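You operate a simulated robot arm through the tools that you are given. There is no shell and no other tool. Be economical: measure what you need, move in short steps, check, and stop when the job is done.

Carry out the task below with a simulated two-armed robot. There is one attempt and no reset: what you move stays moved.

JOB
Pick up the tub with one hand, pass it to the other hand and put it on the top of light box p23.

It is judged by the outcome, as a careful person would: the job done as asked, and still so three seconds after it is handed in. It fails if anything else is knocked over, pushed out of place, dropped, spilled or broken.

ROBOT AND FRAMES
Two 7-joint arms with two-finger parallel grippers on one trunk, on a base that drives. Base frame: it is fixed to the floor where the robot stands at the start and does not move with it; the origin is under the middle of the robot, x ahead of it, y to its left, z up. Readings come in cm, degrees, newtons and seconds.
The left shoulder is at the start at [5, 17.7, 112.9], the right one opposite. With the tool pointing down near the work surface each hand reaches from about 10 to 66 cm from the robot's upright axis, wherever it stands, measured 20 degrees to its own side. Places, roughly: top of light box P23 [-380, 80, 100]. Payload 3.43 kg a hand.
The TCP of each hand is the grasp point between the finger pads, 3.4 cm short of the fingertips. In the tool frame z runs along the fingers and y along their closing line. The gripper opens to 12.8 cm. The fingers are 2.4 cm wide and 1.2 cm thick; the gripper's body (4.8 by 13 cm) begins 9.6 cm behind the TCP.
Orientation is that of the tool frame in the base frame, as a unit quaternion [x, y, z, w]. With the fingers straight down and closing along the base's y, the tool's x points along the base's -x, its y along +y and its z along -z.

CONTROLS
- The arms move only by the tool jog_arm. It takes "left_rows", "right_rows" or both (then of equal length, played together; a hand with none holds still); each is a list of rows, each a list of 2 entries, a list of its own where there are three numbers: the shift along the tool's x, y, z in cm, then the turn, a rotation vector about the tool's x, y, z in degrees. In form: [[[x, y, z], [wx, wy, wz]], ...]. A call has 1 to 12 rows; each row shifts and turns the commanded pose from where the row before left it, along the tool's axes as they then stand. "left_fingers" and "right_fingers" are, for a hand that has rows, the gripper command, from -1 (shut) to 1 (fully open), values between in proportion, set as the call begins (left out, the last holds). A row lasts 0.2 s, in which the tool goes at most 5 cm and 8.6 degrees; a call with a longer step from one row to the next is refused whole, and so is a gripper value outside its range. A pose out of reach is approached as far as the arm can. The call stops where the force on the tool passes 40 N (or 10 N more than at its start, if that is more) or the arm is blocked; 0.2 s more then pass. The fingers move at their own pace (about 10.8 cm/s each) and stop on an object; they squeeze with about 43 N. The grip force told is the motor's: it shows also when the fingers shut on nothing. Time passes only in rows, and 0.2 s behind the last, so rows that do not move let the fingers close. The reply holds the time, the measured pose of the TCP, the force on the tool along the base axes, the opening and the grip force, in the units named above and with some noise, with the torque about the TCP (base axes, N m) and any sound that the robot's microphone picked up, and new pictures: "pictures" is both (left out), scene, wrist or none (wrist: the cameras of the hands that moved).
- Cameras (640 x 400 px; columns grow to the right, rows downward): "scene" is now at [15.32, -1.13, 134.3]; the picture's right is [-0.07, -1.00, 0.00], its down [-0.01, 0.00, -1.00] and it looks along [1.00, -0.07, -0.01] (base axes); focal length 279 px, centre (320, 200). "left" rides on the left gripper at [7.6, 1.1, -16] in its tool frame; the picture's right is [-0.15, 0.99, 0.00], its down [-0.88, -0.13, -0.46] and it looks along [-0.45, -0.07, 0.89] (tool axes); focal length 234 px, centre (320, 200). "right" rides on the right gripper at [7.6, -1.1, -16] in its tool frame; the picture's right is [0.15, 0.99, 0.00], its down [-0.88, 0.13, -0.46] and it looks along [-0.45, 0.07, 0.89] (tool axes); focal length 234 px, centre (320, 200). There is no depth. A picture from a camera that has moved, and an enlarged one, comes with that camera's place and axes in the base frame and with its lens. The place of the scene camera against the robot may be out by one fixed shift of up to 1.2 cm in any direction.
- move_column(by): slides the trunk up (or, below 0, down) by that many cm; the arms and the scene camera ride with it, the base frame stays. It gives what a move gives, with no picture.
- drive_base(legs): drives the robot by 1 to 6 legs, each [ahead, turn to the left] in cm and degrees, along the robot's own axes; the way and the turn of a leg run together, so that a leg with both is an arc; at most 150 cm and 180 degrees a leg. The arms and the cameras ride along, it lands a little off, and it stops where it bumps. It gives what a move gives, and a new picture of the scene camera.
- pan_tilt(pan, tilt): turns the head with the scene camera to pan (to the left, within 80 degrees either way) and tilt (down, from -29 to 69), counted from straight ahead of the robot. It gives what a move gives, and a new picture of the scene camera.
- close_up(camera, box): a new picture of the part [left, top, right, bottom] of that camera's present view, enlarged. The clock stands still meanwhile.
- finish_job(): hands the job in; it is judged then, once.

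Work in short steps. Places have to be worked out from the pictures, the camera data and where the tool is seen: move nearer, look again, correct. Check each grasp and each placing, and mend what went wrong. You have 120 turns and 260 pictures in all, those below and enlarged ones among them. Open the grippers and draw the arms clear of the work before you hand the job in, unless the task says otherwise; then end with one line.

The tools are called after "Request:" by a JSON object that holds its "api" and its "payload". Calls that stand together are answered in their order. jog_arm: Moves the arms, as the interface text tells. Its arguments: {"type":"object","properties":{"left_rows":{"type":"array","items":{"type":"array"}},"left_fingers":{"type":"number"},"right_rows":{"type":"array","items":{"type":"array"}},"right_fingers":{"type":"number"},"pictures":{"type":"string","enum":["both","scene","wrist","none"]}},"required":[]} The other tools are called the same way: move_column (by) slides the trunk up or down; drive_base (legs) drives the base; pan_tilt (pan, tilt) turns the head that bears the scene camera; close_up (camera, box) takes an enlarged picture of a part of a camera's view; finish_job () hands the job in.

At the start:

```text
t: 0.0
left_eef_pos: [40.4, 17.38, 132.73]
left_tcp_rot: [0.0, 1.0, -0.001, 0.001]
left_ft_force: [-0.4, 0.8, -0.3]
left_wrist_torque: [0.0, -0.01, 0.02]
left_grip_width: 12.78
left_grasp_force: 0.0
right_eef_pos: [34.58, -13.53, 133.25]
right_tcp_rot: [0.0, 1.0, 0.001, 0.0]
right_ft_force: [-0.1, 0.5, 0.8]
right_wrist_torque: [-0.01, 0.03, 0.0]
right_grip_width: 12.78
right_grasp_force: 0.1
trunk travel left (down, up): [-30.1, 10.1]
robot x, y, heading: [-0.28, 0.01, -0.2]
head pan, tilt: [-3.8, 0.3]
```

scene: 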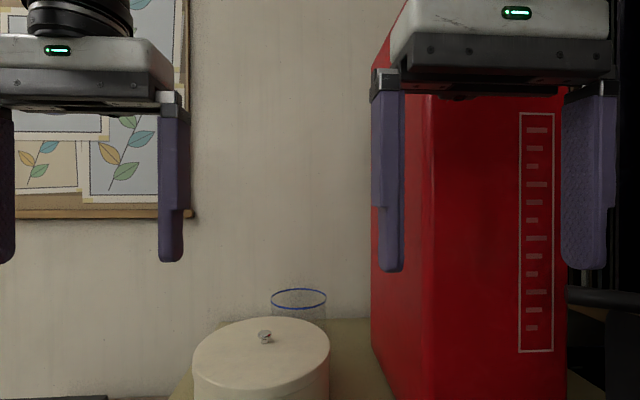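
right: 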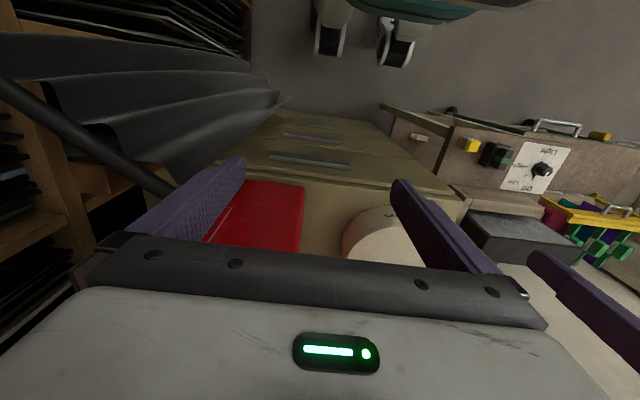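
left: 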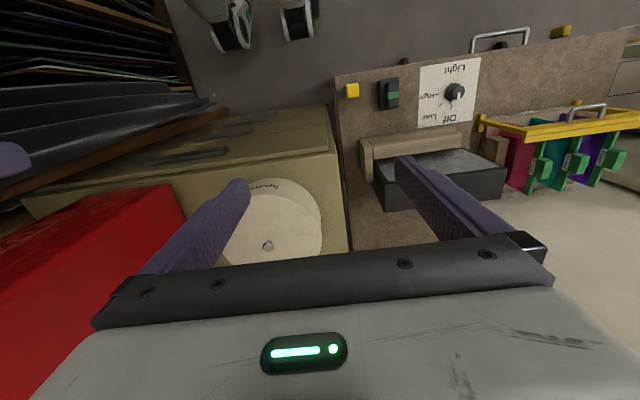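

The scene shows a round lidded container, a glass and a red box on a cabinet. I tilt the head down to see the work surface.

Request:
{"api": "pan_tilt", "payload": {"pan": 0, "tilt": 35}}

Request:
{"api": "close_up", "payload": {"camera": "left", "box": [180, 40, 640, 300]}}

```text
t: 1.0
left_eef_pos: [40.39, 17.42, 132.73]
left_tcp_rot: [0.0, 1.0, -0.001, 0.002]
left_ft_force: [0.7, 0.2, 0.1]
left_wrist_torque: [0.01, -0.01, 0.0]
left_grip_width: 12.79
left_grasp_force: 0.2
right_eef_pos: [34.65, -13.69, 133.08]
right_tcp_rot: [0.001, 1.0, 0.001, 0.0]
right_ft_force: [0.9, -0.6, 0.2]
right_wrist_torque: [-0.02, 0.0, 0.01]
right_grip_width: 12.81
right_grasp_force: 0.0
trunk travel left (down, up): [-30.1, 10.1]
robot x, y, heading: [-0.02, -0.07, -0.1]
head pan, tilt: [0.0, 35.0]
camera scene: at [15.13, -0.54, 128.74], right [0.0, -1.0, 0.0], down [-0.57, 0.0, -0.82], along [0.82, 0.0, -0.57], focal length 279 px, centre (320, 200)
```

scene: 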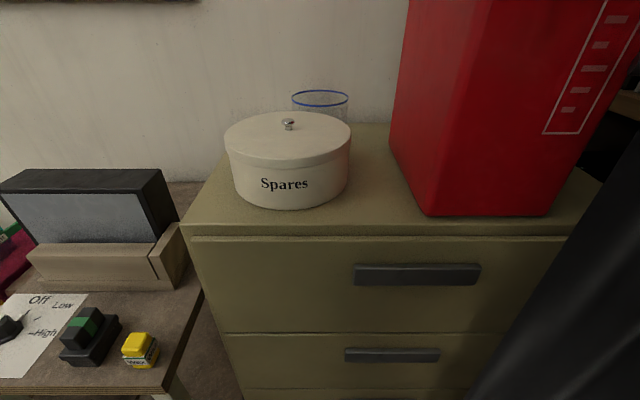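

```text
1.39 times, centred on (410, 170) of left
camera zoom: at [32.9, 18.53, 148.7], right [0.15, 0.99, 0.0], down [0.88, -0.13, 0.46], along [0.45, -0.07, -0.89], focal length 326 px, centre (195, 242)
```

zoom: 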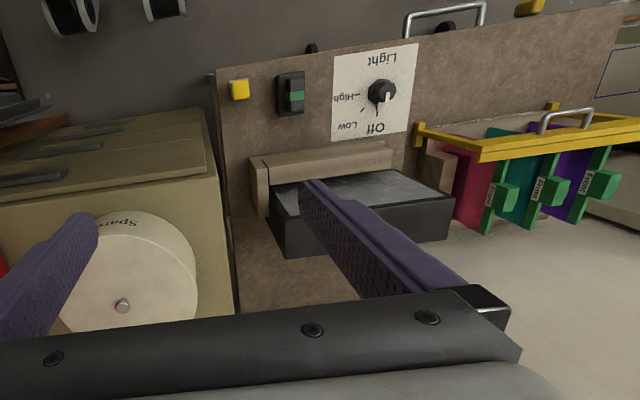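

The "Spares" canister lid is about 20 cm wide at [58, 4, 113], too wide to span. I look closer at the transparent blue-rimmed thing behind it and survey the sides.

Request:
{"api": "close_up", "payload": {"camera": "scene", "box": [200, 60, 420, 220]}}

Request:
{"api": "pan_tilt", "payload": {"pan": 50, "tilt": 30}}

Request:
{"api": "pan_tilt", "payload": {"pan": -50, "tilt": 30}}

```text
2.50 times, centred on (310, 140) of scene
camera zoom: at [15.13, -0.54, 128.74], right [0.0, -1.0, 0.0], down [-0.57, 0.0, -0.82], along [0.82, 0.0, -0.57], focal length 699 px, centre (345, 350)
```

zoom: 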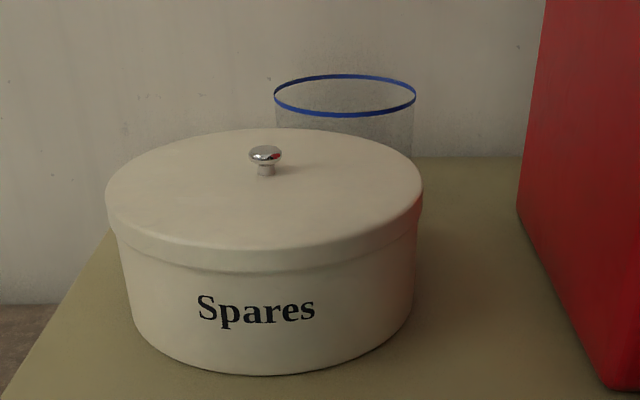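

```text
t: 2.2
left_eef_pos: [40.48, 17.35, 132.8]
left_tcp_rot: [0.0, 1.0, -0.001, 0.002]
left_ft_force: [-0.3, -0.3, -0.4]
left_wrist_torque: [-0.02, 0.0, -0.03]
left_grip_width: 12.82
left_grasp_force: 0.1
right_eef_pos: [34.7, -13.57, 132.97]
right_tcp_rot: [0.0, 1.0, 0.001, 0.0]
right_ft_force: [-0.9, -0.2, -0.2]
right_wrist_torque: [0.02, -0.01, 0.0]
right_grip_width: 12.78
right_grasp_force: 0.0
trunk travel left (down, up): [-30.1, 10.1]
robot x, y, heading: [-0.19, -0.14, 0.3]
head pan, tilt: [50.0, 30.0]
camera scene: at [12.15, 6.38, 129.51], right [0.77, -0.64, 0.0], down [-0.32, -0.38, -0.87], along [0.56, 0.66, -0.5], focal length 279 px, centre (320, 200)
```

scene: 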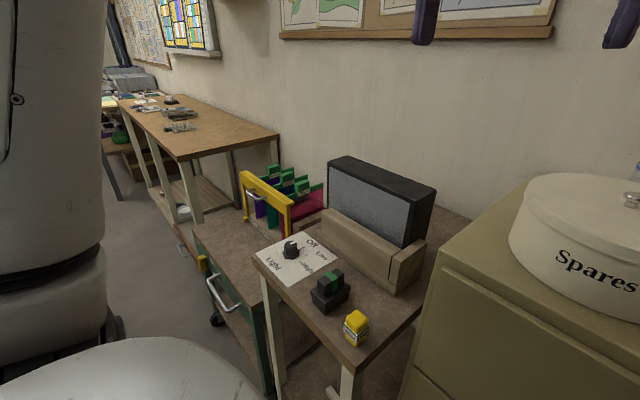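

```text
t: 3.9
left_eef_pos: [40.53, 17.32, 132.87]
left_tcp_rot: [-0.001, 1.0, -0.001, 0.001]
left_ft_force: [0.3, 0.6, -0.6]
left_wrist_torque: [0.01, -0.01, -0.02]
left_grip_width: 12.79
left_grasp_force: 0.0
right_eef_pos: [34.73, -13.65, 133.1]
right_tcp_rot: [0.001, 1.0, 0.003, 0.001]
right_ft_force: [0.3, -0.6, 0.2]
right_wrist_torque: [0.01, 0.0, -0.03]
right_grip_width: 12.81
right_grasp_force: 0.1
trunk travel left (down, up): [-30.1, 10.1]
robot x, y, heading: [0.06, -0.17, -0.1]
head pan, tilt: [-50.0, 30.0]
camera scene: at [12.15, -7.46, 129.51], right [-0.77, -0.64, 0.0], down [-0.32, 0.38, -0.87], along [0.56, -0.66, -0.5], focal length 279 px, centre (320, 200)
```

scene: 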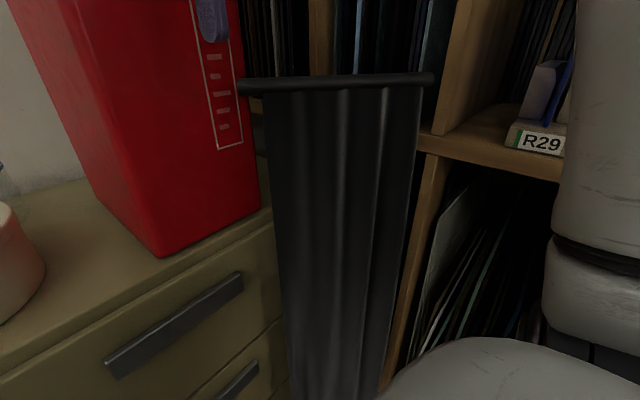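

I raise the trunk to look over the canister at the transparent vessel behind it.

Request:
{"api": "move_column", "payload": {"by": 10}}

Request:
{"api": "pan_tilt", "payload": {"pan": 0, "tilt": 40}}

Request:
{"api": "close_up", "payload": {"camera": "scene", "box": [220, 20, 420, 145]}}

Request:
{"api": "pan_tilt", "payload": {"pan": 45, "tilt": 45}}

Request:
{"api": "close_up", "payload": {"camera": "scene", "box": [220, 150, 420, 275]}}

```text
t: 5.3
left_eef_pos: [40.56, 17.45, 142.68]
left_tcp_rot: [0.001, 1.0, -0.001, 0.001]
left_ft_force: [-0.6, -0.6, 0.5]
left_wrist_torque: [0.03, -0.01, 0.05]
left_grip_width: 12.83
left_grasp_force: 0.0
right_eef_pos: [34.71, -13.67, 142.99]
right_tcp_rot: [0.001, 1.0, 0.002, 0.0]
right_ft_force: [0.7, 0.7, 0.1]
right_wrist_torque: [-0.01, -0.03, 0.0]
right_grip_width: 12.79
right_grasp_force: 0.0
trunk travel left (down, up): [-40.1, 0.1]
robot x, y, heading: [0.1, -0.39, -0.1]
head pan, tilt: [-50.0, 30.0]
```

```text
t: 6.5
left_eef_pos: [40.49, 17.54, 142.81]
left_tcp_rot: [0.0, 1.0, -0.001, 0.001]
left_ft_force: [1.1, -0.6, 0.0]
left_wrist_torque: [-0.01, -0.01, -0.01]
left_grip_width: 12.8
left_grasp_force: 0.1
right_eef_pos: [34.74, -13.7, 143.15]
right_tcp_rot: [0.001, 1.0, 0.001, 0.001]
right_ft_force: [0.2, 0.7, -0.1]
right_wrist_torque: [0.02, 0.01, 0.03]
right_grip_width: 12.81
right_grasp_force: 0.0
trunk travel left (down, up): [-40.1, 0.1]
robot x, y, heading: [-0.09, -0.24, -0.0]
head pan, tilt: [0.0, 40.0]
camera scene: at [14.83, -0.55, 137.98], right [0.0, -1.0, 0.0], down [-0.64, 0.0, -0.77], along [0.77, 0.0, -0.64], focal length 279 px, centre (320, 200)
```

scene: 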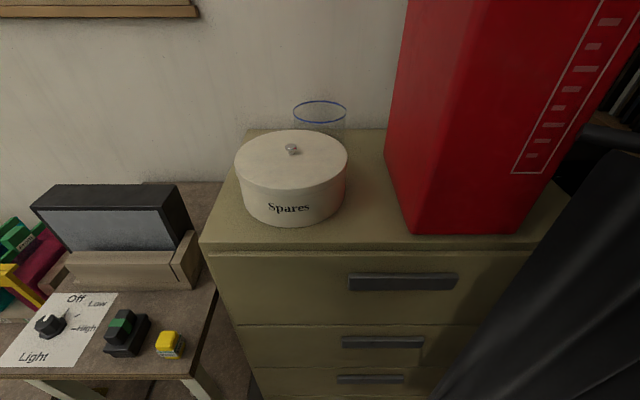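

```text
3.20 times, centred on (320, 82) of scene
camera zoom: at [14.83, -0.55, 137.98], right [0.0, -1.0, 0.0], down [-0.64, 0.0, -0.77], along [0.77, 0.0, -0.64], focal length 894 px, centre (320, 576)
```

zoom: 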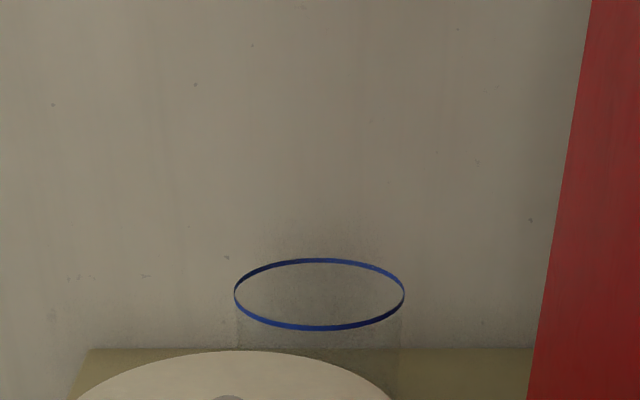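

```text
t: 7.6
left_eef_pos: [40.32, 17.33, 142.84]
left_tcp_rot: [-0.001, 1.0, -0.001, 0.003]
left_ft_force: [0.1, 0.4, 0.2]
left_wrist_torque: [0.03, 0.03, 0.0]
left_grip_width: 12.8
left_grasp_force: 0.0
right_eef_pos: [34.74, -13.69, 143.16]
right_tcp_rot: [0.001, 1.0, 0.001, -0.001]
right_ft_force: [0.3, -0.3, 0.7]
right_wrist_torque: [0.0, 0.01, 0.01]
right_grip_width: 12.8
right_grasp_force: 0.0
trunk travel left (down, up): [-40.1, 0.1]
robot x, y, heading: [-0.14, 0.06, -0.1]
head pan, tilt: [45.0, 45.0]
camera scene: at [12.09, 5.2, 137.25], right [0.71, -0.71, 0.0], down [-0.5, -0.5, -0.71], along [0.5, 0.5, -0.71], focal length 279 px, centre (320, 200)
```

scene: 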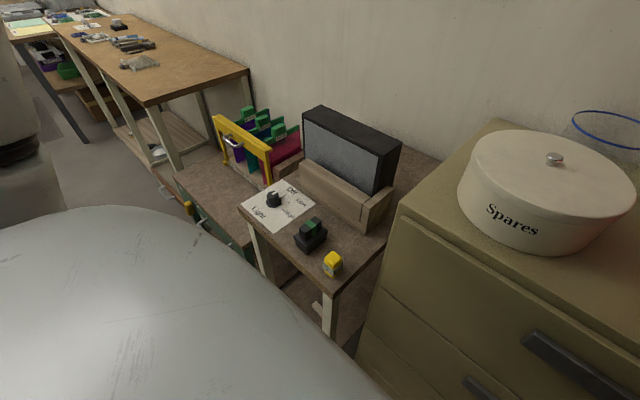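

```text
3.20 times, centred on (320, 212) of scene
camera zoom: at [12.09, 5.2, 137.25], right [0.71, -0.71, 0.0], down [-0.5, -0.5, -0.71], along [0.5, 0.5, -0.71], focal length 894 px, centre (320, 160)
```

zoom: 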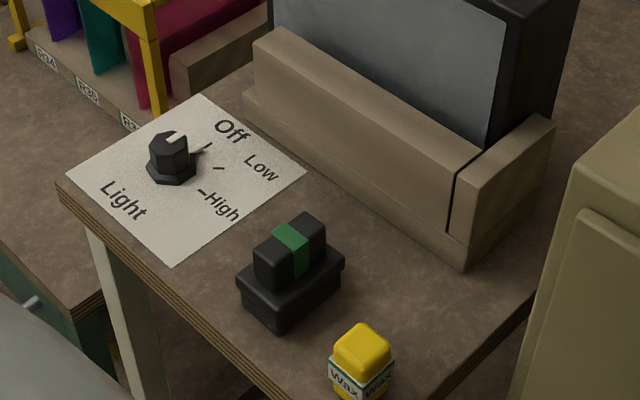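

The clear blue-rimmed vessel seems to be at about [78.6, 0, rim 111.7], about 12.5 cm wide; it is the likely tub. I move the left hand up and ahead to look down on it with the wrist camera.

Request:
{"api": "jog_arm", "payload": {"left_rows": [[[-4, -2, -1], [0, 0, 0]], [[-4, -2, -1], [0, 0, 0]], [[-4, -2, -1], [0, 0, 0]], [[-3, -2, 0], [0, 0, 0]]], "pictures": "wrist"}}

Request:
{"api": "pan_tilt", "payload": {"pan": 0, "tilt": 60}}

```text
t: 8.6
left_eef_pos: [49.54, 11.23, 137.52]
left_tcp_rot: [-0.001, 1.0, -0.001, 0.003]
left_ft_force: [0.2, -0.3, 0.4]
left_wrist_torque: [0.02, 0.02, 0.02]
left_grip_width: 12.77
left_grasp_force: 0.1
left hand out of reach, approached as far as the arm can: row 1, 2, 3, 4
right_eef_pos: [34.71, -13.71, 143.0]
right_tcp_rot: [0.001, 1.0, 0.001, 0.0]
right_ft_force: [0.3, 0.5, -0.2]
right_wrist_torque: [0.01, 0.02, -0.01]
right_grip_width: 12.79
right_grasp_force: 0.0
trunk travel left (down, up): [-40.1, 0.1]
robot x, y, heading: [0.0, 0.19, 0.1]
head pan, tilt: [45.0, 45.0]
camera left: at [42.09, 12.33, 153.47], right [0.15, 0.99, 0.0], down [0.88, -0.13, 0.46], along [0.46, -0.07, -0.89], focal length 234 px, centre (320, 200)
```

left: 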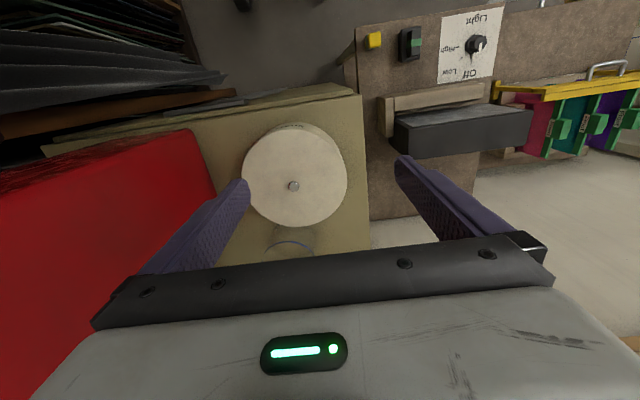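

```text
t: 9.7
left_eef_pos: [49.53, 11.3, 137.64]
left_tcp_rot: [-0.001, 1.0, -0.002, 0.002]
left_ft_force: [0.7, -0.9, 0.4]
left_wrist_torque: [0.01, -0.02, -0.03]
left_grip_width: 12.83
left_grasp_force: 0.1
right_eef_pos: [34.69, -13.55, 143.1]
right_tcp_rot: [0.001, 1.0, 0.002, 0.001]
right_ft_force: [-0.4, -0.1, 0.0]
right_wrist_torque: [-0.01, -0.01, -0.02]
right_grip_width: 12.8
right_grasp_force: 0.1
trunk travel left (down, up): [-40.1, 0.1]
robot x, y, heading: [0.09, 0.01, 0.3]
head pan, tilt: [0.0, 60.0]
camera scene: at [12.99, -0.53, 135.31], right [0.0, -1.0, 0.0], down [-0.87, 0.0, -0.5], along [0.5, 0.0, -0.87], focal length 279 px, centre (320, 200)
```

scene: 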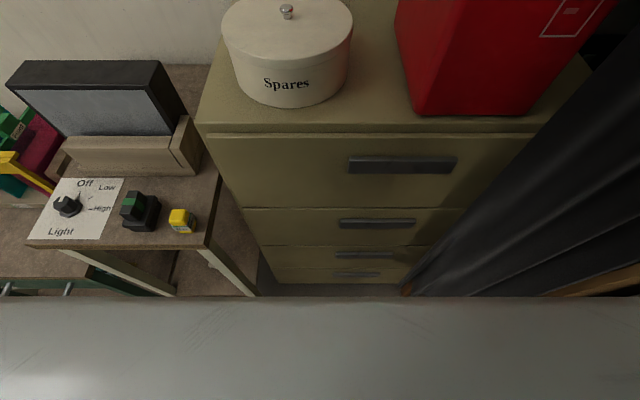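

The vessel is at the back of the cabinet; I need to know how far ahead I can drive. I look down at the base front on both sides and zoom on the tub.

Request:
{"api": "close_up", "payload": {"camera": "left", "box": [200, 160, 400, 285]}}

Request:
{"api": "pan_tilt", "payload": {"pan": 40, "tilt": 69}}

Request:
{"api": "pan_tilt", "payload": {"pan": -40, "tilt": 69}}

```text
3.20 times, centred on (300, 222) of left
camera zoom: at [41.95, 12.44, 153.53], right [0.15, 0.99, 0.0], down [0.88, -0.13, 0.46], along [0.46, -0.07, -0.89], focal length 749 px, centre (384, 128)
```

zoom: 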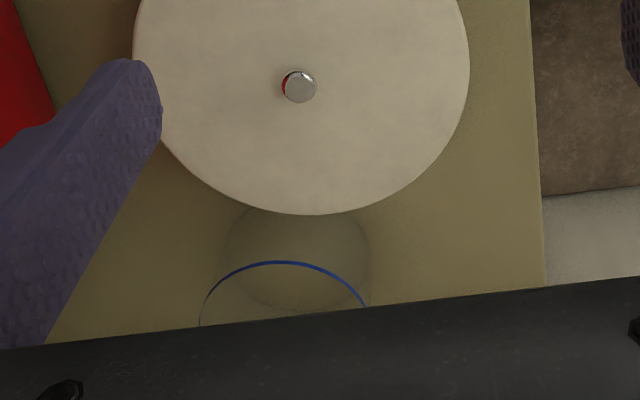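

```text
t: 10.8
left_eef_pos: [49.47, 11.28, 137.59]
left_tcp_rot: [-0.001, 1.0, -0.001, 0.003]
left_ft_force: [0.6, 0.0, -0.2]
left_wrist_torque: [-0.03, 0.0, 0.02]
left_grip_width: 12.77
left_grasp_force: 0.0
right_eef_pos: [34.71, -13.68, 143.12]
right_tcp_rot: [0.001, 1.0, 0.002, 0.0]
right_ft_force: [-0.7, -1.2, -0.1]
right_wrist_torque: [0.01, 0.0, 0.01]
right_grip_width: 12.82
right_grasp_force: 0.0
trunk travel left (down, up): [-40.1, 0.1]
robot x, y, heading: [0.09, 0.2, 0.2]
head pan, tilt: [40.0, 68.8]
camera scene: at [10.62, 3.05, 134.37], right [0.64, -0.77, 0.0], down [-0.71, -0.6, -0.36], along [0.28, 0.23, -0.93], focal length 279 px, centre (320, 200)
```

scene: 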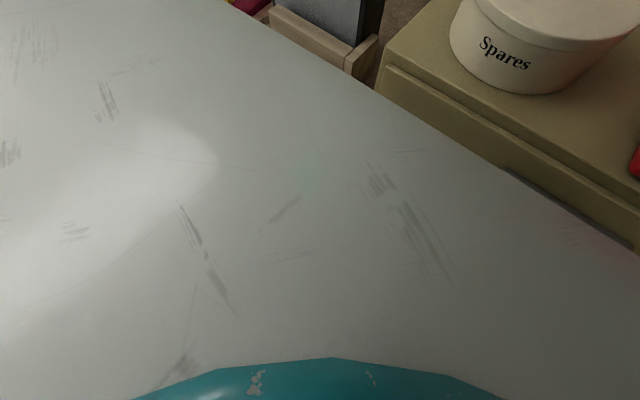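

```text
t: 12.3
left_eef_pos: [49.54, 11.31, 137.59]
left_tcp_rot: [0.0, 1.0, -0.001, 0.002]
left_ft_force: [-0.3, 0.9, -0.4]
left_wrist_torque: [-0.03, 0.0, -0.04]
left_grip_width: 12.8
left_grasp_force: 0.1
right_eef_pos: [34.69, -13.67, 143.14]
right_tcp_rot: [0.0, 1.0, 0.002, 0.0]
right_ft_force: [-0.8, 0.0, -0.4]
right_wrist_torque: [0.02, 0.01, 0.02]
right_grip_width: 12.8
right_grasp_force: 0.0
trunk travel left (down, up): [-40.1, 0.1]
robot x, y, heading: [0.03, 0.09, 0.5]
head pan, tilt: [-40.0, 68.8]
camera scene: at [10.62, -4.13, 134.36], right [-0.64, -0.77, 0.0], down [-0.71, 0.6, -0.36], along [0.28, -0.23, -0.93], focal length 279 px, centre (320, 200)
```

scene: 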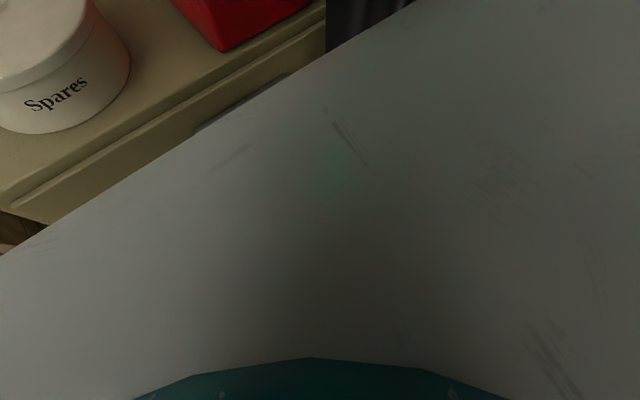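

The base front sits near x≈17, so there is room. The tub is a clear bowl with a blue rim, empty. I pull the right hand back so it clears the red box, then drive ahead 12 cm.

Request:
{"api": "jog_arm", "payload": {"right_rows": [[[3, 0, 0], [0, 0, 0]], [[3, 0, 0], [0, 0, 0]], [[2, 0, 0], [0, 0, 0]]], "pictures": "none"}}

Request:
{"api": "drive_base", "payload": {"legs": [[12, 0]]}}

Request:
{"api": "pan_tilt", "payload": {"pan": 0, "tilt": 35}}

```text
t: 13.1
left_eef_pos: [49.47, 11.33, 137.49]
left_tcp_rot: [0.0, 1.0, -0.001, 0.004]
left_ft_force: [-0.1, -0.2, 0.3]
left_wrist_torque: [0.02, -0.03, 0.01]
left_grip_width: 12.8
left_grasp_force: 0.0
right_eef_pos: [27.3, -13.66, 142.4]
right_tcp_rot: [0.003, 1.0, 0.002, 0.001]
right_ft_force: [0.0, 0.3, 0.6]
right_wrist_torque: [-0.01, -0.01, -0.03]
right_grip_width: 12.78
right_grasp_force: 0.0
right hand out of reach, approached as far as the arm can: row 2
trunk travel left (down, up): [-40.1, 0.1]
robot x, y, heading: [0.47, -0.03, -0.0]
head pan, tilt: [-40.0, 68.8]
```

```text
t: 14.3
left_eef_pos: [61.47, 11.28, 137.64]
left_tcp_rot: [-0.002, 1.0, -0.001, 0.003]
left_ft_force: [0.8, -0.1, -0.7]
left_wrist_torque: [0.0, 0.06, -0.01]
left_grip_width: 12.8
left_grasp_force: 0.0
right_eef_pos: [39.15, -13.65, 142.31]
right_tcp_rot: [0.001, 1.0, 0.002, 0.0]
right_ft_force: [0.0, 0.0, -0.6]
right_wrist_torque: [-0.02, 0.06, 0.01]
right_grip_width: 12.8
right_grasp_force: 0.1
trunk travel left (down, up): [-40.1, 0.1]
robot x, y, heading: [11.85, -0.14, -0.0]
head pan, tilt: [-40.0, 68.8]
camera scene: at [22.44, -4.12, 134.36], right [-0.64, -0.77, 0.0], down [-0.71, 0.6, -0.36], along [0.28, -0.23, -0.93], focal length 279 px, centre (320, 200)
```

scene: 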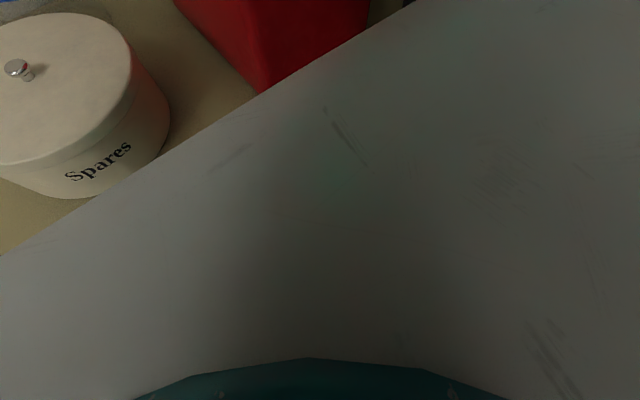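

```text
t: 15.4
left_eef_pos: [61.15, 11.46, 137.56]
left_tcp_rot: [-0.001, 1.0, -0.001, 0.003]
left_ft_force: [-0.8, 0.5, 0.6]
left_wrist_torque: [0.01, -0.03, -0.01]
left_grip_width: 12.83
left_grasp_force: 0.0
right_eef_pos: [39.11, -13.88, 142.19]
right_tcp_rot: [0.0, 1.0, -0.001, -0.001]
right_ft_force: [-0.1, 0.1, 0.4]
right_wrist_torque: [0.01, 0.0, -0.02]
right_grip_width: 12.8
right_grasp_force: 0.0
trunk travel left (down, up): [-40.1, 0.1]
robot x, y, heading: [11.7, -0.37, -0.1]
head pan, tilt: [0.0, 35.0]
camera scene: at [26.86, -0.62, 138.69], right [-0.01, -1.0, 0.0], down [-0.58, 0.01, -0.82], along [0.82, -0.01, -0.58], focal length 279 px, centre (320, 200)
```

scene: 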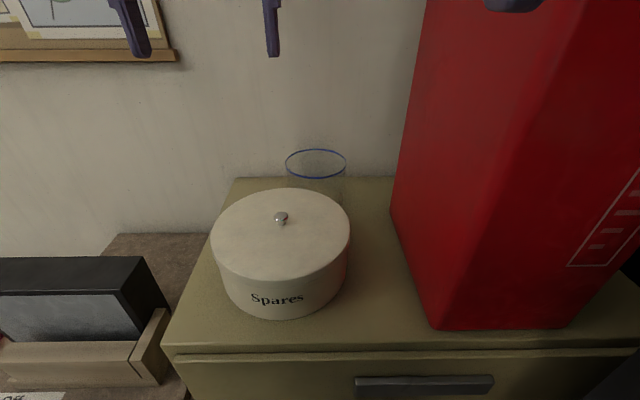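

Good view now. I zoom on the tub in the scene view and from the left hand camera.

Request:
{"api": "close_up", "payload": {"camera": "scene", "box": [236, 130, 396, 230]}}

Request:
{"api": "close_up", "payload": {"camera": "left", "box": [200, 100, 400, 225]}}

```text
4.00 times, centred on (316, 180) of scene
camera zoom: at [26.86, -0.62, 138.69], right [-0.01, -1.0, 0.0], down [-0.58, 0.01, -0.82], along [0.82, -0.01, -0.58], focal length 1118 px, centre (336, 280)
```

zoom: 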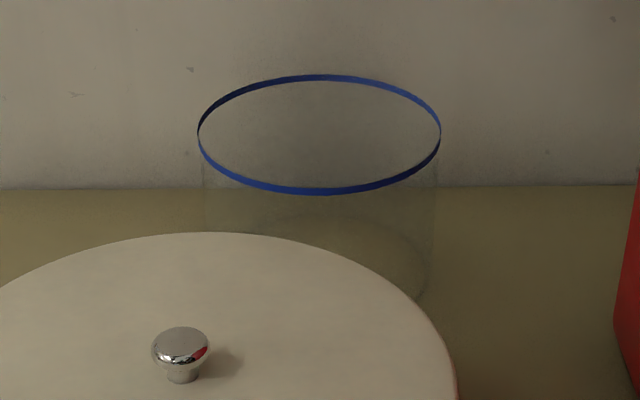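

```text
3.20 times, centred on (300, 162) of left
camera zoom: at [53.69, 12.51, 153.53], right [0.14, 0.99, 0.0], down [0.88, -0.13, 0.46], along [0.46, -0.07, -0.89], focal length 749 px, centre (384, 320)
```

zoom: 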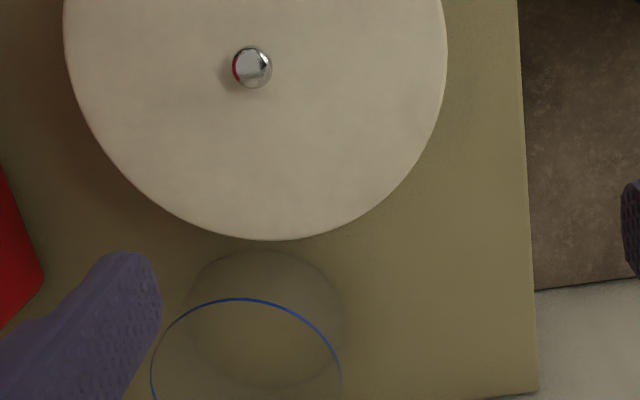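

The tub rim centre is at about [78.7, -0.2, 111.5], 12.6 cm across, floor near 103.5, empty. I will pinch its left wall, inside and outside, with the left hand leaning 25° forward; first the lean and a partial finger opening.

Request:
{"api": "jog_arm", "payload": {"left_rows": [[[0, 0, 0], [0, -8.4, 0]], [[0, 0, 0], [0, -8.4, 0]], [[0, 0, 0], [0, -8.4, 0]]], "left_fingers": -0.06, "pictures": "none"}}

```text
t: 16.2
left_eef_pos: [61.31, 11.41, 137.63]
left_tcp_rot: [-0.001, 0.975, -0.002, 0.223]
left_ft_force: [0.4, 0.0, -0.1]
left_wrist_torque: [-0.03, -0.03, 0.02]
left_grip_width: 6.03
left_grasp_force: 0.0
right_eef_pos: [39.04, -13.67, 142.28]
right_tcp_rot: [0.001, 1.0, 0.001, 0.0]
right_ft_force: [-0.3, -0.2, 0.5]
right_wrist_torque: [-0.08, 0.0, 0.01]
right_grip_width: 12.79
right_grasp_force: 0.1
trunk travel left (down, up): [-40.1, 0.1]
robot x, y, heading: [11.7, 0.06, 0.2]
head pan, tilt: [0.0, 35.0]
```

Lean is right (25.8°). I move to about [78, 6, 122], above the left wall of the tub.

Request:
{"api": "jog_arm", "payload": {"left_rows": [[[-1.65, -1.08, 4.26], [0, 0, 0]], [[-1.65, -1.08, 4.26], [0, 0, 0]], [[-1.65, -1.08, 4.26], [0, 0, 0]], [[-1.65, -1.08, 4.26], [0, 0, 0]], [[-1.65, -1.08, 4.26], [0, 0, 0]], [[0, 0, 0], [0, 0, 0]]]}}

```text
t: 17.6
left_eef_pos: [77.61, 6.04, 122.02]
left_tcp_rot: [-0.001, 0.975, -0.002, 0.221]
left_ft_force: [0.4, 0.5, 0.1]
left_wrist_torque: [-0.01, -0.01, -0.03]
left_grip_width: 6.03
left_grasp_force: 0.0
right_eef_pos: [39.08, -13.66, 142.23]
right_tcp_rot: [0.002, 1.0, 0.001, 0.0]
right_ft_force: [-0.1, 0.2, 0.1]
right_wrist_torque: [0.02, -0.03, -0.04]
right_grip_width: 12.78
right_grasp_force: 0.1
trunk travel left (down, up): [-40.1, 0.1]
robot x, y, heading: [11.63, -0.37, 0.1]
head pan, tilt: [0.0, 35.0]
camera scene: at [26.84, -0.47, 138.75], right [0.0, -1.0, 0.0], down [-0.57, 0.0, -0.82], along [0.82, 0.0, -0.57], focal length 279 px, centre (320, 200)
camera left: at [64.12, 7.15, 133.05], right [0.13, 0.99, 0.06], down [0.6, -0.13, 0.79], along [0.79, -0.07, -0.61], focal length 234 px, centre (320, 200)
```

scene: 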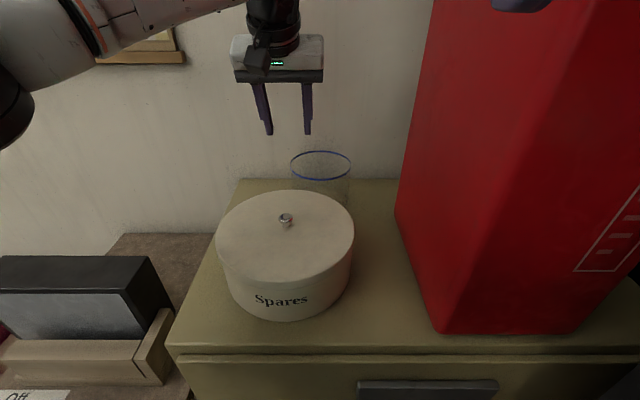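
left: 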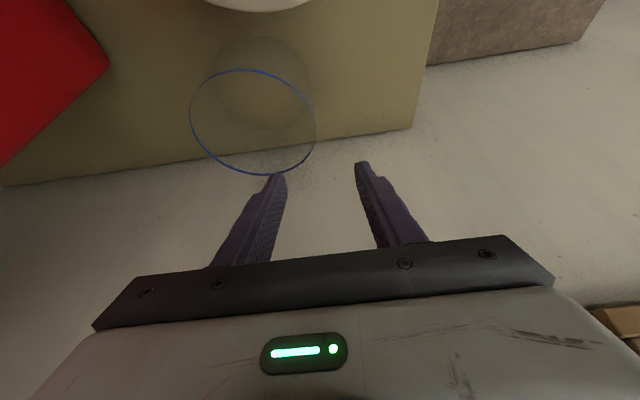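

The fingers straddle the tub's left wall at y≈5.8. I descend straight to about z 113 and check.

Request:
{"api": "jog_arm", "payload": {"left_rows": [[[1.27, -0.1, 2.85], [0, 0, 0]], [[1.27, -0.1, 2.85], [0, 0, 0]], [[1.27, -0.1, 2.85], [0, 0, 0]], [[0, 0, 0], [0, 0, 0]]]}}

Request:
{"api": "close_up", "payload": {"camera": "scene", "box": [240, 90, 400, 190]}}

```text
t: 18.6
left_eef_pos: [78.22, 5.67, 112.54]
left_tcp_rot: [-0.001, 0.975, -0.002, 0.222]
left_ft_force: [-0.7, -0.8, -0.6]
left_wrist_torque: [0.0, 0.0, 0.01]
left_grip_width: 6.03
left_grasp_force: 0.0
right_eef_pos: [39.16, -13.65, 142.32]
right_tcp_rot: [0.001, 1.0, 0.001, 0.0]
right_ft_force: [-0.3, 0.1, 0.7]
right_wrist_torque: [0.0, -0.04, 0.02]
right_grip_width: 12.78
right_grasp_force: 0.0
trunk travel left (down, up): [-40.1, 0.1]
robot x, y, heading: [12.03, -0.22, 0.2]
head pan, tilt: [0.0, 35.0]
camera scene: at [26.88, -0.52, 138.74], right [0.0, -1.0, 0.0], down [-0.57, 0.0, -0.82], along [0.82, 0.0, -0.57], focal length 279 px, centre (320, 200)
camera left: at [64.54, 6.8, 123.64], right [0.13, 0.99, 0.06], down [0.6, -0.13, 0.79], along [0.79, -0.07, -0.61], focal length 234 px, centre (320, 200)
```

scene: 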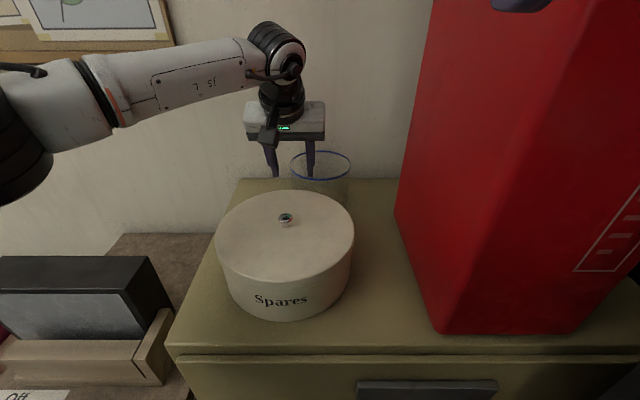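
left: 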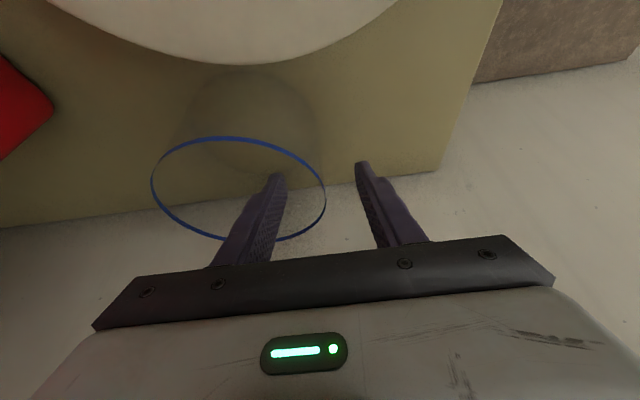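

```text
4.00 times, centred on (320, 140) of scene
camera zoom: at [26.88, -0.52, 138.74], right [0.0, -1.0, 0.0], down [-0.57, 0.0, -0.82], along [0.82, 0.0, -0.57], focal length 1118 px, centre (320, 440)
```

zoom: 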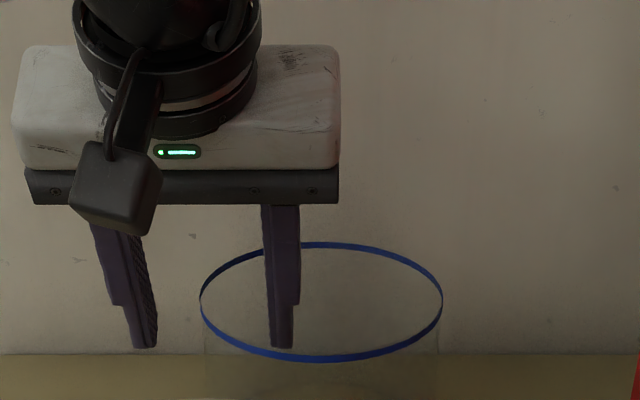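

One finger is inside and one outside, well centred. I lower 3 cm and close.

Request:
{"api": "jog_arm", "payload": {"left_rows": [[[0.65, 0, 1.35], [0, 0, 0]], [[0.65, 0, 1.35], [0, 0, 0]], [[0, 0, 0], [0, 0, 0]]], "pictures": "wrist"}}

Request:
{"api": "jog_arm", "payload": {"left_rows": [[[0, 0, 0], [0, 0, 0]], [[0, 0, 0], [0, 0, 0]], [[0, 0, 0], [0, 0, 0]], [[0, 0, 0], [0, 0, 0]]], "left_fingers": -1, "pictures": "both"}}

```text
t: 19.4
left_eef_pos: [78.22, 5.7, 109.53]
left_tcp_rot: [-0.002, 0.975, -0.001, 0.221]
left_ft_force: [-0.5, -1.1, -0.2]
left_wrist_torque: [-0.02, -0.01, 0.0]
left_grip_width: 6.04
left_grasp_force: 0.0
right_eef_pos: [39.18, -13.77, 142.32]
right_tcp_rot: [0.001, 1.0, 0.001, -0.001]
right_ft_force: [-0.1, 0.5, -0.3]
right_wrist_torque: [0.01, -0.01, -0.03]
right_grip_width: 12.81
right_grasp_force: 0.0
trunk travel left (down, up): [-40.1, 0.1]
robot x, y, heading: [11.94, -0.24, 0.2]
head pan, tilt: [0.0, 35.0]
camera left: at [64.58, 6.79, 120.65], right [0.13, 0.99, 0.06], down [0.6, -0.13, 0.79], along [0.79, -0.07, -0.61], focal length 234 px, centre (320, 200)
```

left: 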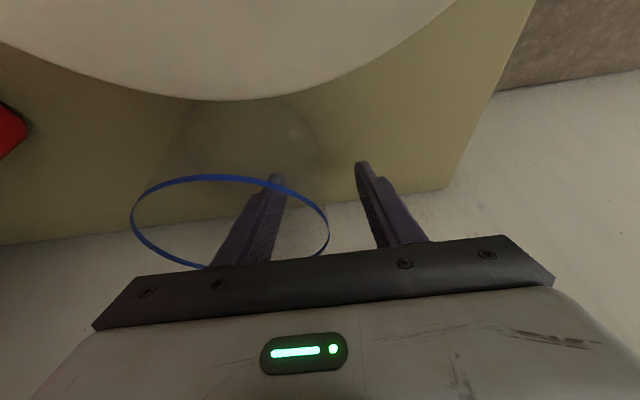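

```text
t: 20.4
left_eef_pos: [78.21, 5.72, 109.55]
left_tcp_rot: [-0.001, 0.975, 0.0, 0.221]
left_ft_force: [0.9, -0.4, 0.3]
left_wrist_torque: [-0.06, 0.04, 0.05]
left_grip_width: 1.28
left_grasp_force: 43.0
right_eef_pos: [39.18, -13.6, 142.25]
right_tcp_rot: [0.0, 1.0, 0.002, 0.0]
right_ft_force: [0.4, 0.5, 0.3]
right_wrist_torque: [-0.01, 0.05, 0.01]
right_grip_width: 12.81
right_grasp_force: 0.0
trunk travel left (down, up): [-40.1, 0.1]
robot x, y, heading: [11.73, 0.44, -0.1]
head pan, tilt: [0.0, 35.0]
camera scene: at [26.91, -0.52, 138.73], right [0.0, -1.0, 0.0], down [-0.57, 0.0, -0.82], along [0.82, 0.0, -0.57], focal length 279 px, centre (320, 200)
camera left: at [64.59, 6.78, 120.69], right [0.13, 0.99, 0.06], down [0.6, -0.13, 0.79], along [0.79, -0.07, -0.61], focal length 234 px, centre (320, 200)
```

scene: 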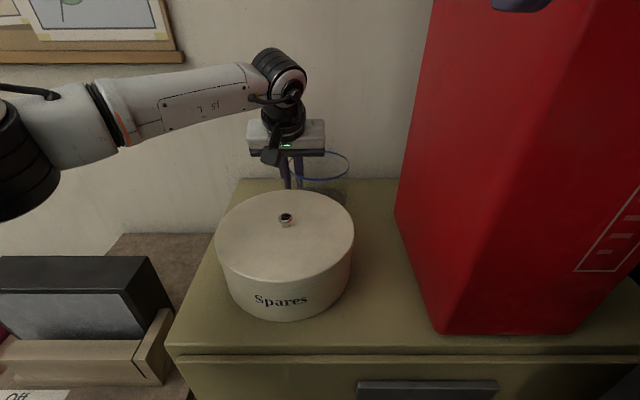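
left: 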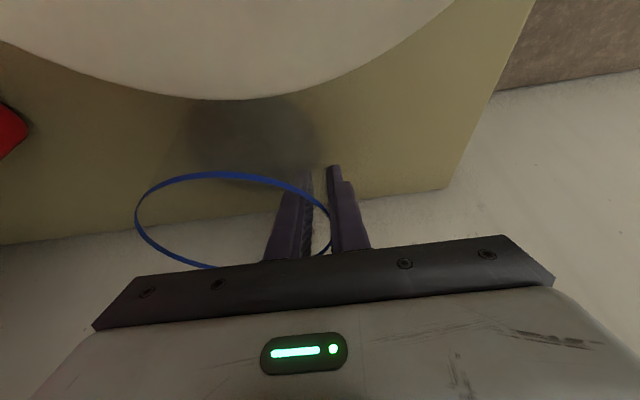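

Gripped (1.28 cm, 43 N). I lift straight up gently.

Request:
{"api": "jog_arm", "payload": {"left_rows": [[[-0.43, 0, -0.9], [0, 0, 0]], [[-0.65, 0, -1.35], [0, 0, 0]], [[-1.1, 0, -2.25], [0, 0, 0]], [[0, 0, 0], [0, 0, 0]]]}}

```text
t: 21.4
left_eef_pos: [78.23, 5.62, 114.62]
left_tcp_rot: [-0.002, 0.975, 0.0, 0.221]
left_ft_force: [0.0, -0.6, 0.0]
left_wrist_torque: [0.04, -0.01, 0.01]
left_grip_width: 1.32
left_grasp_force: 42.7
right_eef_pos: [39.12, -13.71, 142.24]
right_tcp_rot: [0.001, 1.0, 0.001, 0.0]
right_ft_force: [0.2, -0.3, -0.2]
right_wrist_torque: [-0.01, 0.0, 0.01]
right_grip_width: 12.77
right_grasp_force: 0.1
trunk travel left (down, up): [-40.1, 0.1]
robot x, y, heading: [11.79, 0.24, 0.2]
head pan, tilt: [0.0, 35.0]
camera scene: at [26.95, -0.51, 138.73], right [0.0, -1.0, 0.0], down [-0.57, 0.0, -0.82], along [0.82, 0.0, -0.57], focal length 279 px, centre (320, 200)
camera left: at [64.53, 6.71, 125.73], right [0.13, 0.99, 0.06], down [0.6, -0.13, 0.79], along [0.79, -0.07, -0.61], focal length 234 px, centre (320, 200)
```

scene: 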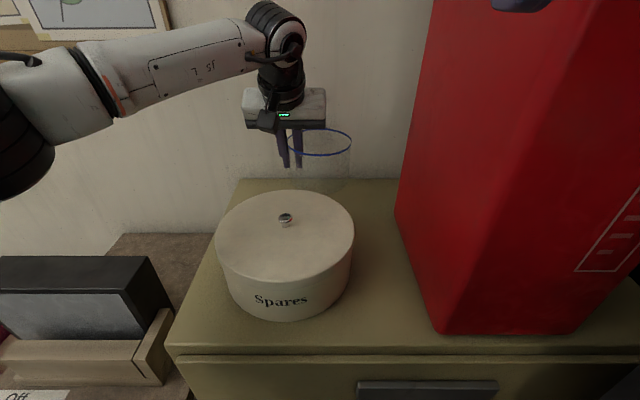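
left: 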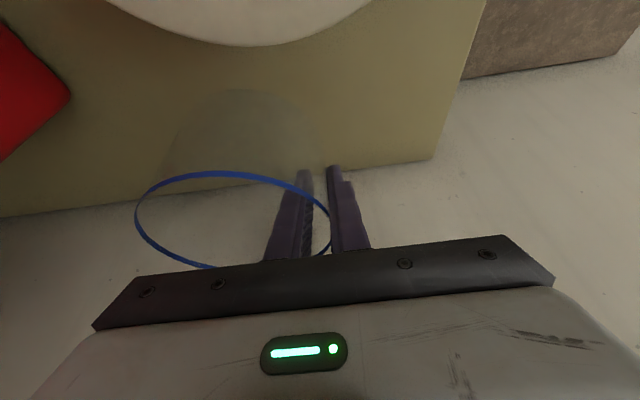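

The tub is lifted level and is light. I raise it 9 cm more to clear the canister's knob, then draw it back.

Request:
{"api": "jog_arm", "payload": {"left_rows": [[[-1.3, 0, -2.7], [0, 0, 0]], [[-1.3, 0, -2.7], [0, 0, 0]], [[-1.3, 0, -2.7], [0, 0, 0]], [[0, 0, 0], [0, 0, 0]]], "pictures": "scene"}}

```text
t: 22.4
left_eef_pos: [78.06, 5.86, 123.58]
left_tcp_rot: [0.0, 0.975, -0.001, 0.221]
left_ft_force: [-0.8, 0.6, -0.6]
left_wrist_torque: [-0.02, 0.0, 0.01]
left_grip_width: 1.27
left_grasp_force: 42.9
right_eef_pos: [39.15, -13.73, 142.38]
right_tcp_rot: [0.001, 1.0, 0.001, 0.0]
right_ft_force: [0.4, 0.2, -0.2]
right_wrist_torque: [0.01, -0.01, -0.01]
right_grip_width: 12.8
right_grasp_force: 0.1
trunk travel left (down, up): [-40.1, 0.1]
robot x, y, heading: [11.78, -0.37, 0.0]
head pan, tilt: [0.0, 35.0]
camera scene: at [26.95, -0.5, 138.73], right [0.0, -1.0, 0.0], down [-0.57, 0.0, -0.82], along [0.82, 0.0, -0.57], focal length 279 px, centre (320, 200)
```

scene: 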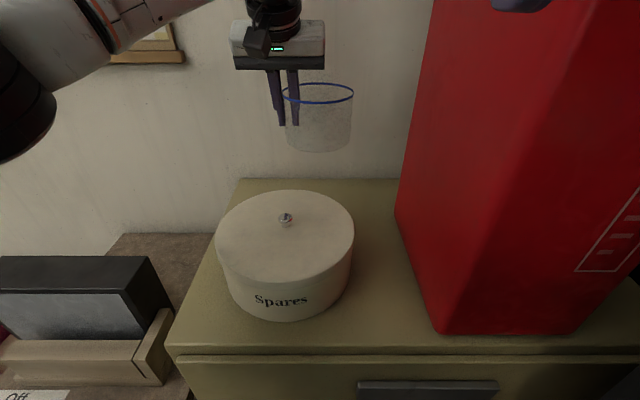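

The bottom now clears the lid and knob. I draw the tub back 16 cm at this height.

Request:
{"api": "jog_arm", "payload": {"left_rows": [[[2.7, 0, -1.5], [0, 0, 0]], [[3.6, 0, -1.74], [0, 0, 0]], [[3.6, 0, -1.74], [0, 0, 0]], [[3.6, 0, -1.74], [0, 0, 0]], [[0, 0, 0], [0, 0, 0]]], "pictures": "scene"}}

Request:
{"api": "drive_base", "payload": {"legs": [[-14, 0]]}}

Request:
{"api": "pan_tilt", "payload": {"pan": -80, "tilt": 25}}

Request:
{"api": "pan_tilt", "payload": {"pan": 80, "tilt": 25}}

```text
t: 23.6
left_eef_pos: [63.07, 5.7, 123.77]
left_tcp_rot: [-0.001, 0.975, -0.001, 0.221]
left_ft_force: [-0.1, -0.6, -0.6]
left_wrist_torque: [0.04, 0.01, 0.03]
left_grip_width: 1.26
left_grasp_force: 42.8
right_eef_pos: [39.2, -13.74, 142.25]
right_tcp_rot: [0.002, 1.0, 0.002, 0.0]
right_ft_force: [1.5, -1.1, 0.5]
right_wrist_torque: [0.05, 0.0, 0.06]
right_grip_width: 12.79
right_grasp_force: 0.0
trunk travel left (down, up): [-40.1, 0.1]
robot x, y, heading: [11.61, -0.24, 0.1]
head pan, tilt: [0.0, 35.0]
camera scene: at [26.96, -0.53, 138.72], right [0.0, -1.0, 0.0], down [-0.57, 0.0, -0.82], along [0.82, 0.0, -0.57], focal length 279 px, centre (320, 200)
```

scene: 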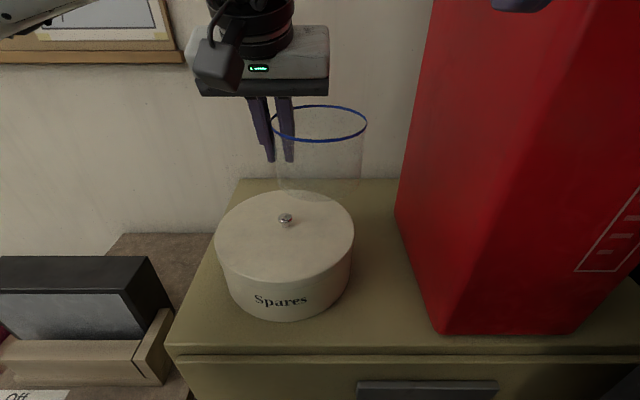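

```text
t: 24.9
left_eef_pos: [48.92, 5.47, 123.69]
left_tcp_rot: [0.0, 0.975, -0.001, 0.22]
left_ft_force: [-0.5, -1.3, 0.1]
left_wrist_torque: [0.04, -0.02, 0.01]
left_grip_width: 1.25
left_grasp_force: 43.2
right_eef_pos: [25.0, -13.73, 142.27]
right_tcp_rot: [0.0, 1.0, 0.002, 0.0]
right_ft_force: [-0.7, 0.6, 0.1]
right_wrist_torque: [-0.02, -0.03, 0.0]
right_grip_width: 12.82
right_grasp_force: 0.1
trunk travel left (down, up): [-40.1, 0.1]
robot x, y, heading: [-2.07, -0.11, -0.0]
head pan, tilt: [0.0, 35.0]
camera scene: at [12.8, -0.54, 138.74], right [0.0, -1.0, 0.0], down [-0.57, 0.0, -0.82], along [0.82, 0.0, -0.57], focal length 279 px, centre (320, 200)
```

scene: 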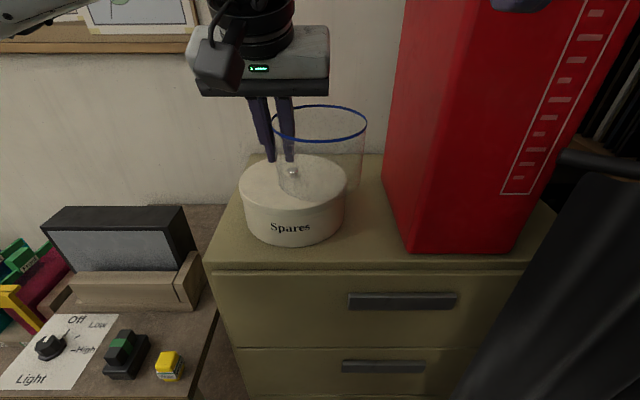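

```text
t: 26.4
left_eef_pos: [48.98, 5.47, 123.69]
left_tcp_rot: [0.0, 0.975, -0.001, 0.221]
left_ft_force: [0.0, 0.4, -0.7]
left_wrist_torque: [0.06, 0.0, 0.0]
left_grip_width: 1.25
left_grasp_force: 42.6
right_eef_pos: [25.14, -13.73, 142.37]
right_tcp_rot: [0.001, 1.0, 0.002, 0.0]
right_ft_force: [0.5, -0.8, -0.2]
right_wrist_torque: [-0.01, -0.05, 0.02]
right_grip_width: 12.82
right_grasp_force: 0.1
trunk travel left (down, up): [-40.1, 0.1]
robot x, y, heading: [-2.66, 0.14, -0.2]
head pan, tilt: [-80.0, 25.0]
camera scene: at [5.68, -9.61, 140.31], right [-0.98, -0.17, 0.0], down [-0.07, 0.42, -0.91], along [0.16, -0.89, -0.42], focal length 279 px, centre (320, 200)
```

scene: 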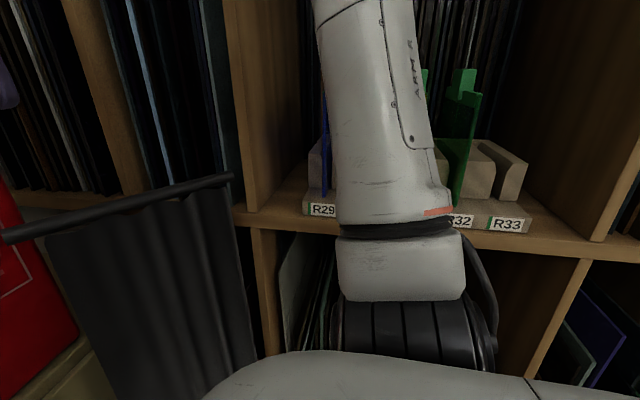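

```text
t: 28.9
left_eef_pos: [48.98, 5.44, 123.73]
left_tcp_rot: [-0.001, 0.975, 0.0, 0.22]
left_ft_force: [-0.2, -0.4, -1.0]
left_wrist_torque: [0.04, -0.02, -0.02]
left_grip_width: 1.19
left_grasp_force: 42.9
right_eef_pos: [25.0, -13.75, 142.41]
right_tcp_rot: [0.001, 1.0, 0.002, 0.0]
right_ft_force: [-0.3, -0.2, -0.9]
right_wrist_torque: [0.04, 0.0, 0.01]
right_grip_width: 12.79
right_grasp_force: 0.0
trunk travel left (down, up): [-40.1, 0.1]
robot x, y, heading: [-2.55, -0.23, 0.2]
head pan, tilt: [80.0, 25.0]
camera scene: at [5.67, 8.53, 140.31], right [0.98, -0.17, 0.0], down [-0.07, -0.42, -0.91], along [0.16, 0.89, -0.42], focal length 279 px, centre (320, 200)
```

scene: 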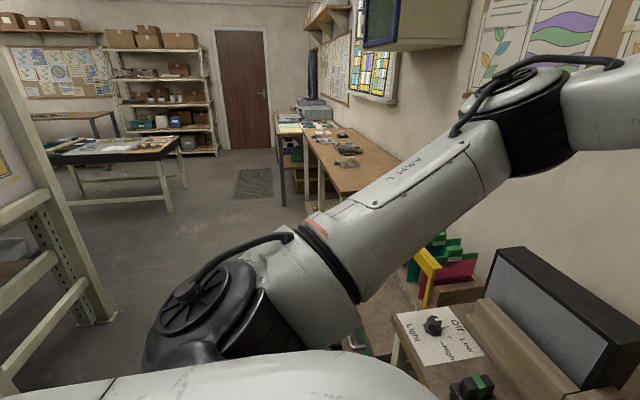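

The tub hangs steady. I back off 28 cm more to have free air in front for the handover.

Request:
{"api": "drive_base", "payload": {"legs": [[-28, 0]]}}

Request:
{"api": "pan_tilt", "payload": {"pan": 0, "tilt": 30}}

```text
t: 30.9
left_eef_pos: [21.03, 5.54, 123.71]
left_tcp_rot: [-0.001, 0.975, -0.001, 0.22]
left_ft_force: [-1.1, -0.8, 0.7]
left_wrist_torque: [0.05, -0.01, 0.01]
left_grip_width: 1.2
left_grasp_force: 43.2
right_eef_pos: [-2.95, -13.73, 142.34]
right_tcp_rot: [0.001, 1.0, 0.001, 0.0]
right_ft_force: [0.3, 0.2, -0.9]
right_wrist_torque: [-0.01, 0.0, 0.0]
right_grip_width: 12.78
right_grasp_force: 0.1
trunk travel left (down, up): [-40.1, 0.1]
robot x, y, heading: [-30.35, -0.17, -0.0]
head pan, tilt: [80.0, 25.0]
camera scene: at [-22.4, 8.53, 140.31], right [0.98, -0.17, 0.0], down [-0.07, -0.42, -0.91], along [0.16, 0.89, -0.42], focal length 279 px, centre (320, 200)
```

scene: 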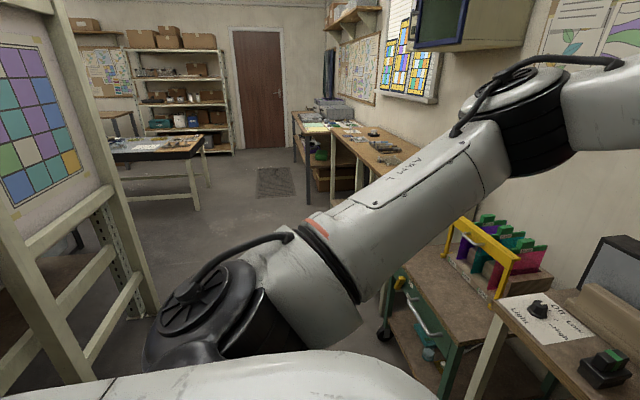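

```text
t: 32.4
left_eef_pos: [21.07, 5.59, 123.84]
left_tcp_rot: [0.0, 0.975, 0.0, 0.221]
left_ft_force: [1.0, -0.7, -0.2]
left_wrist_torque: [0.01, 0.03, 0.0]
left_grip_width: 1.16
left_grasp_force: 43.2
right_eef_pos: [-2.95, -13.69, 142.3]
right_tcp_rot: [0.001, 1.0, 0.001, 0.0]
right_ft_force: [-0.1, -0.2, 1.2]
right_wrist_torque: [0.01, 0.0, -0.02]
right_grip_width: 12.81
right_grasp_force: 0.0
trunk travel left (down, up): [-40.1, 0.1]
robot x, y, heading: [-30.07, 0.12, 0.1]
head pan, tilt: [0.0, 30.0]
camera scene: at [-14.91, -0.54, 139.51], right [0.0, -1.0, 0.0], down [-0.5, 0.0, -0.87], along [0.87, 0.0, -0.5], focal length 279 px, centre (320, 200)
```

scene: 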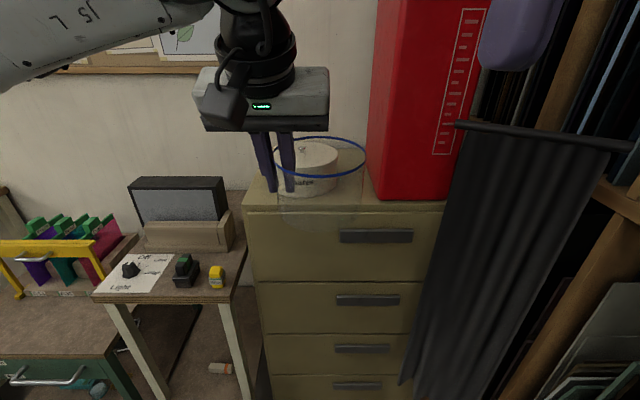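

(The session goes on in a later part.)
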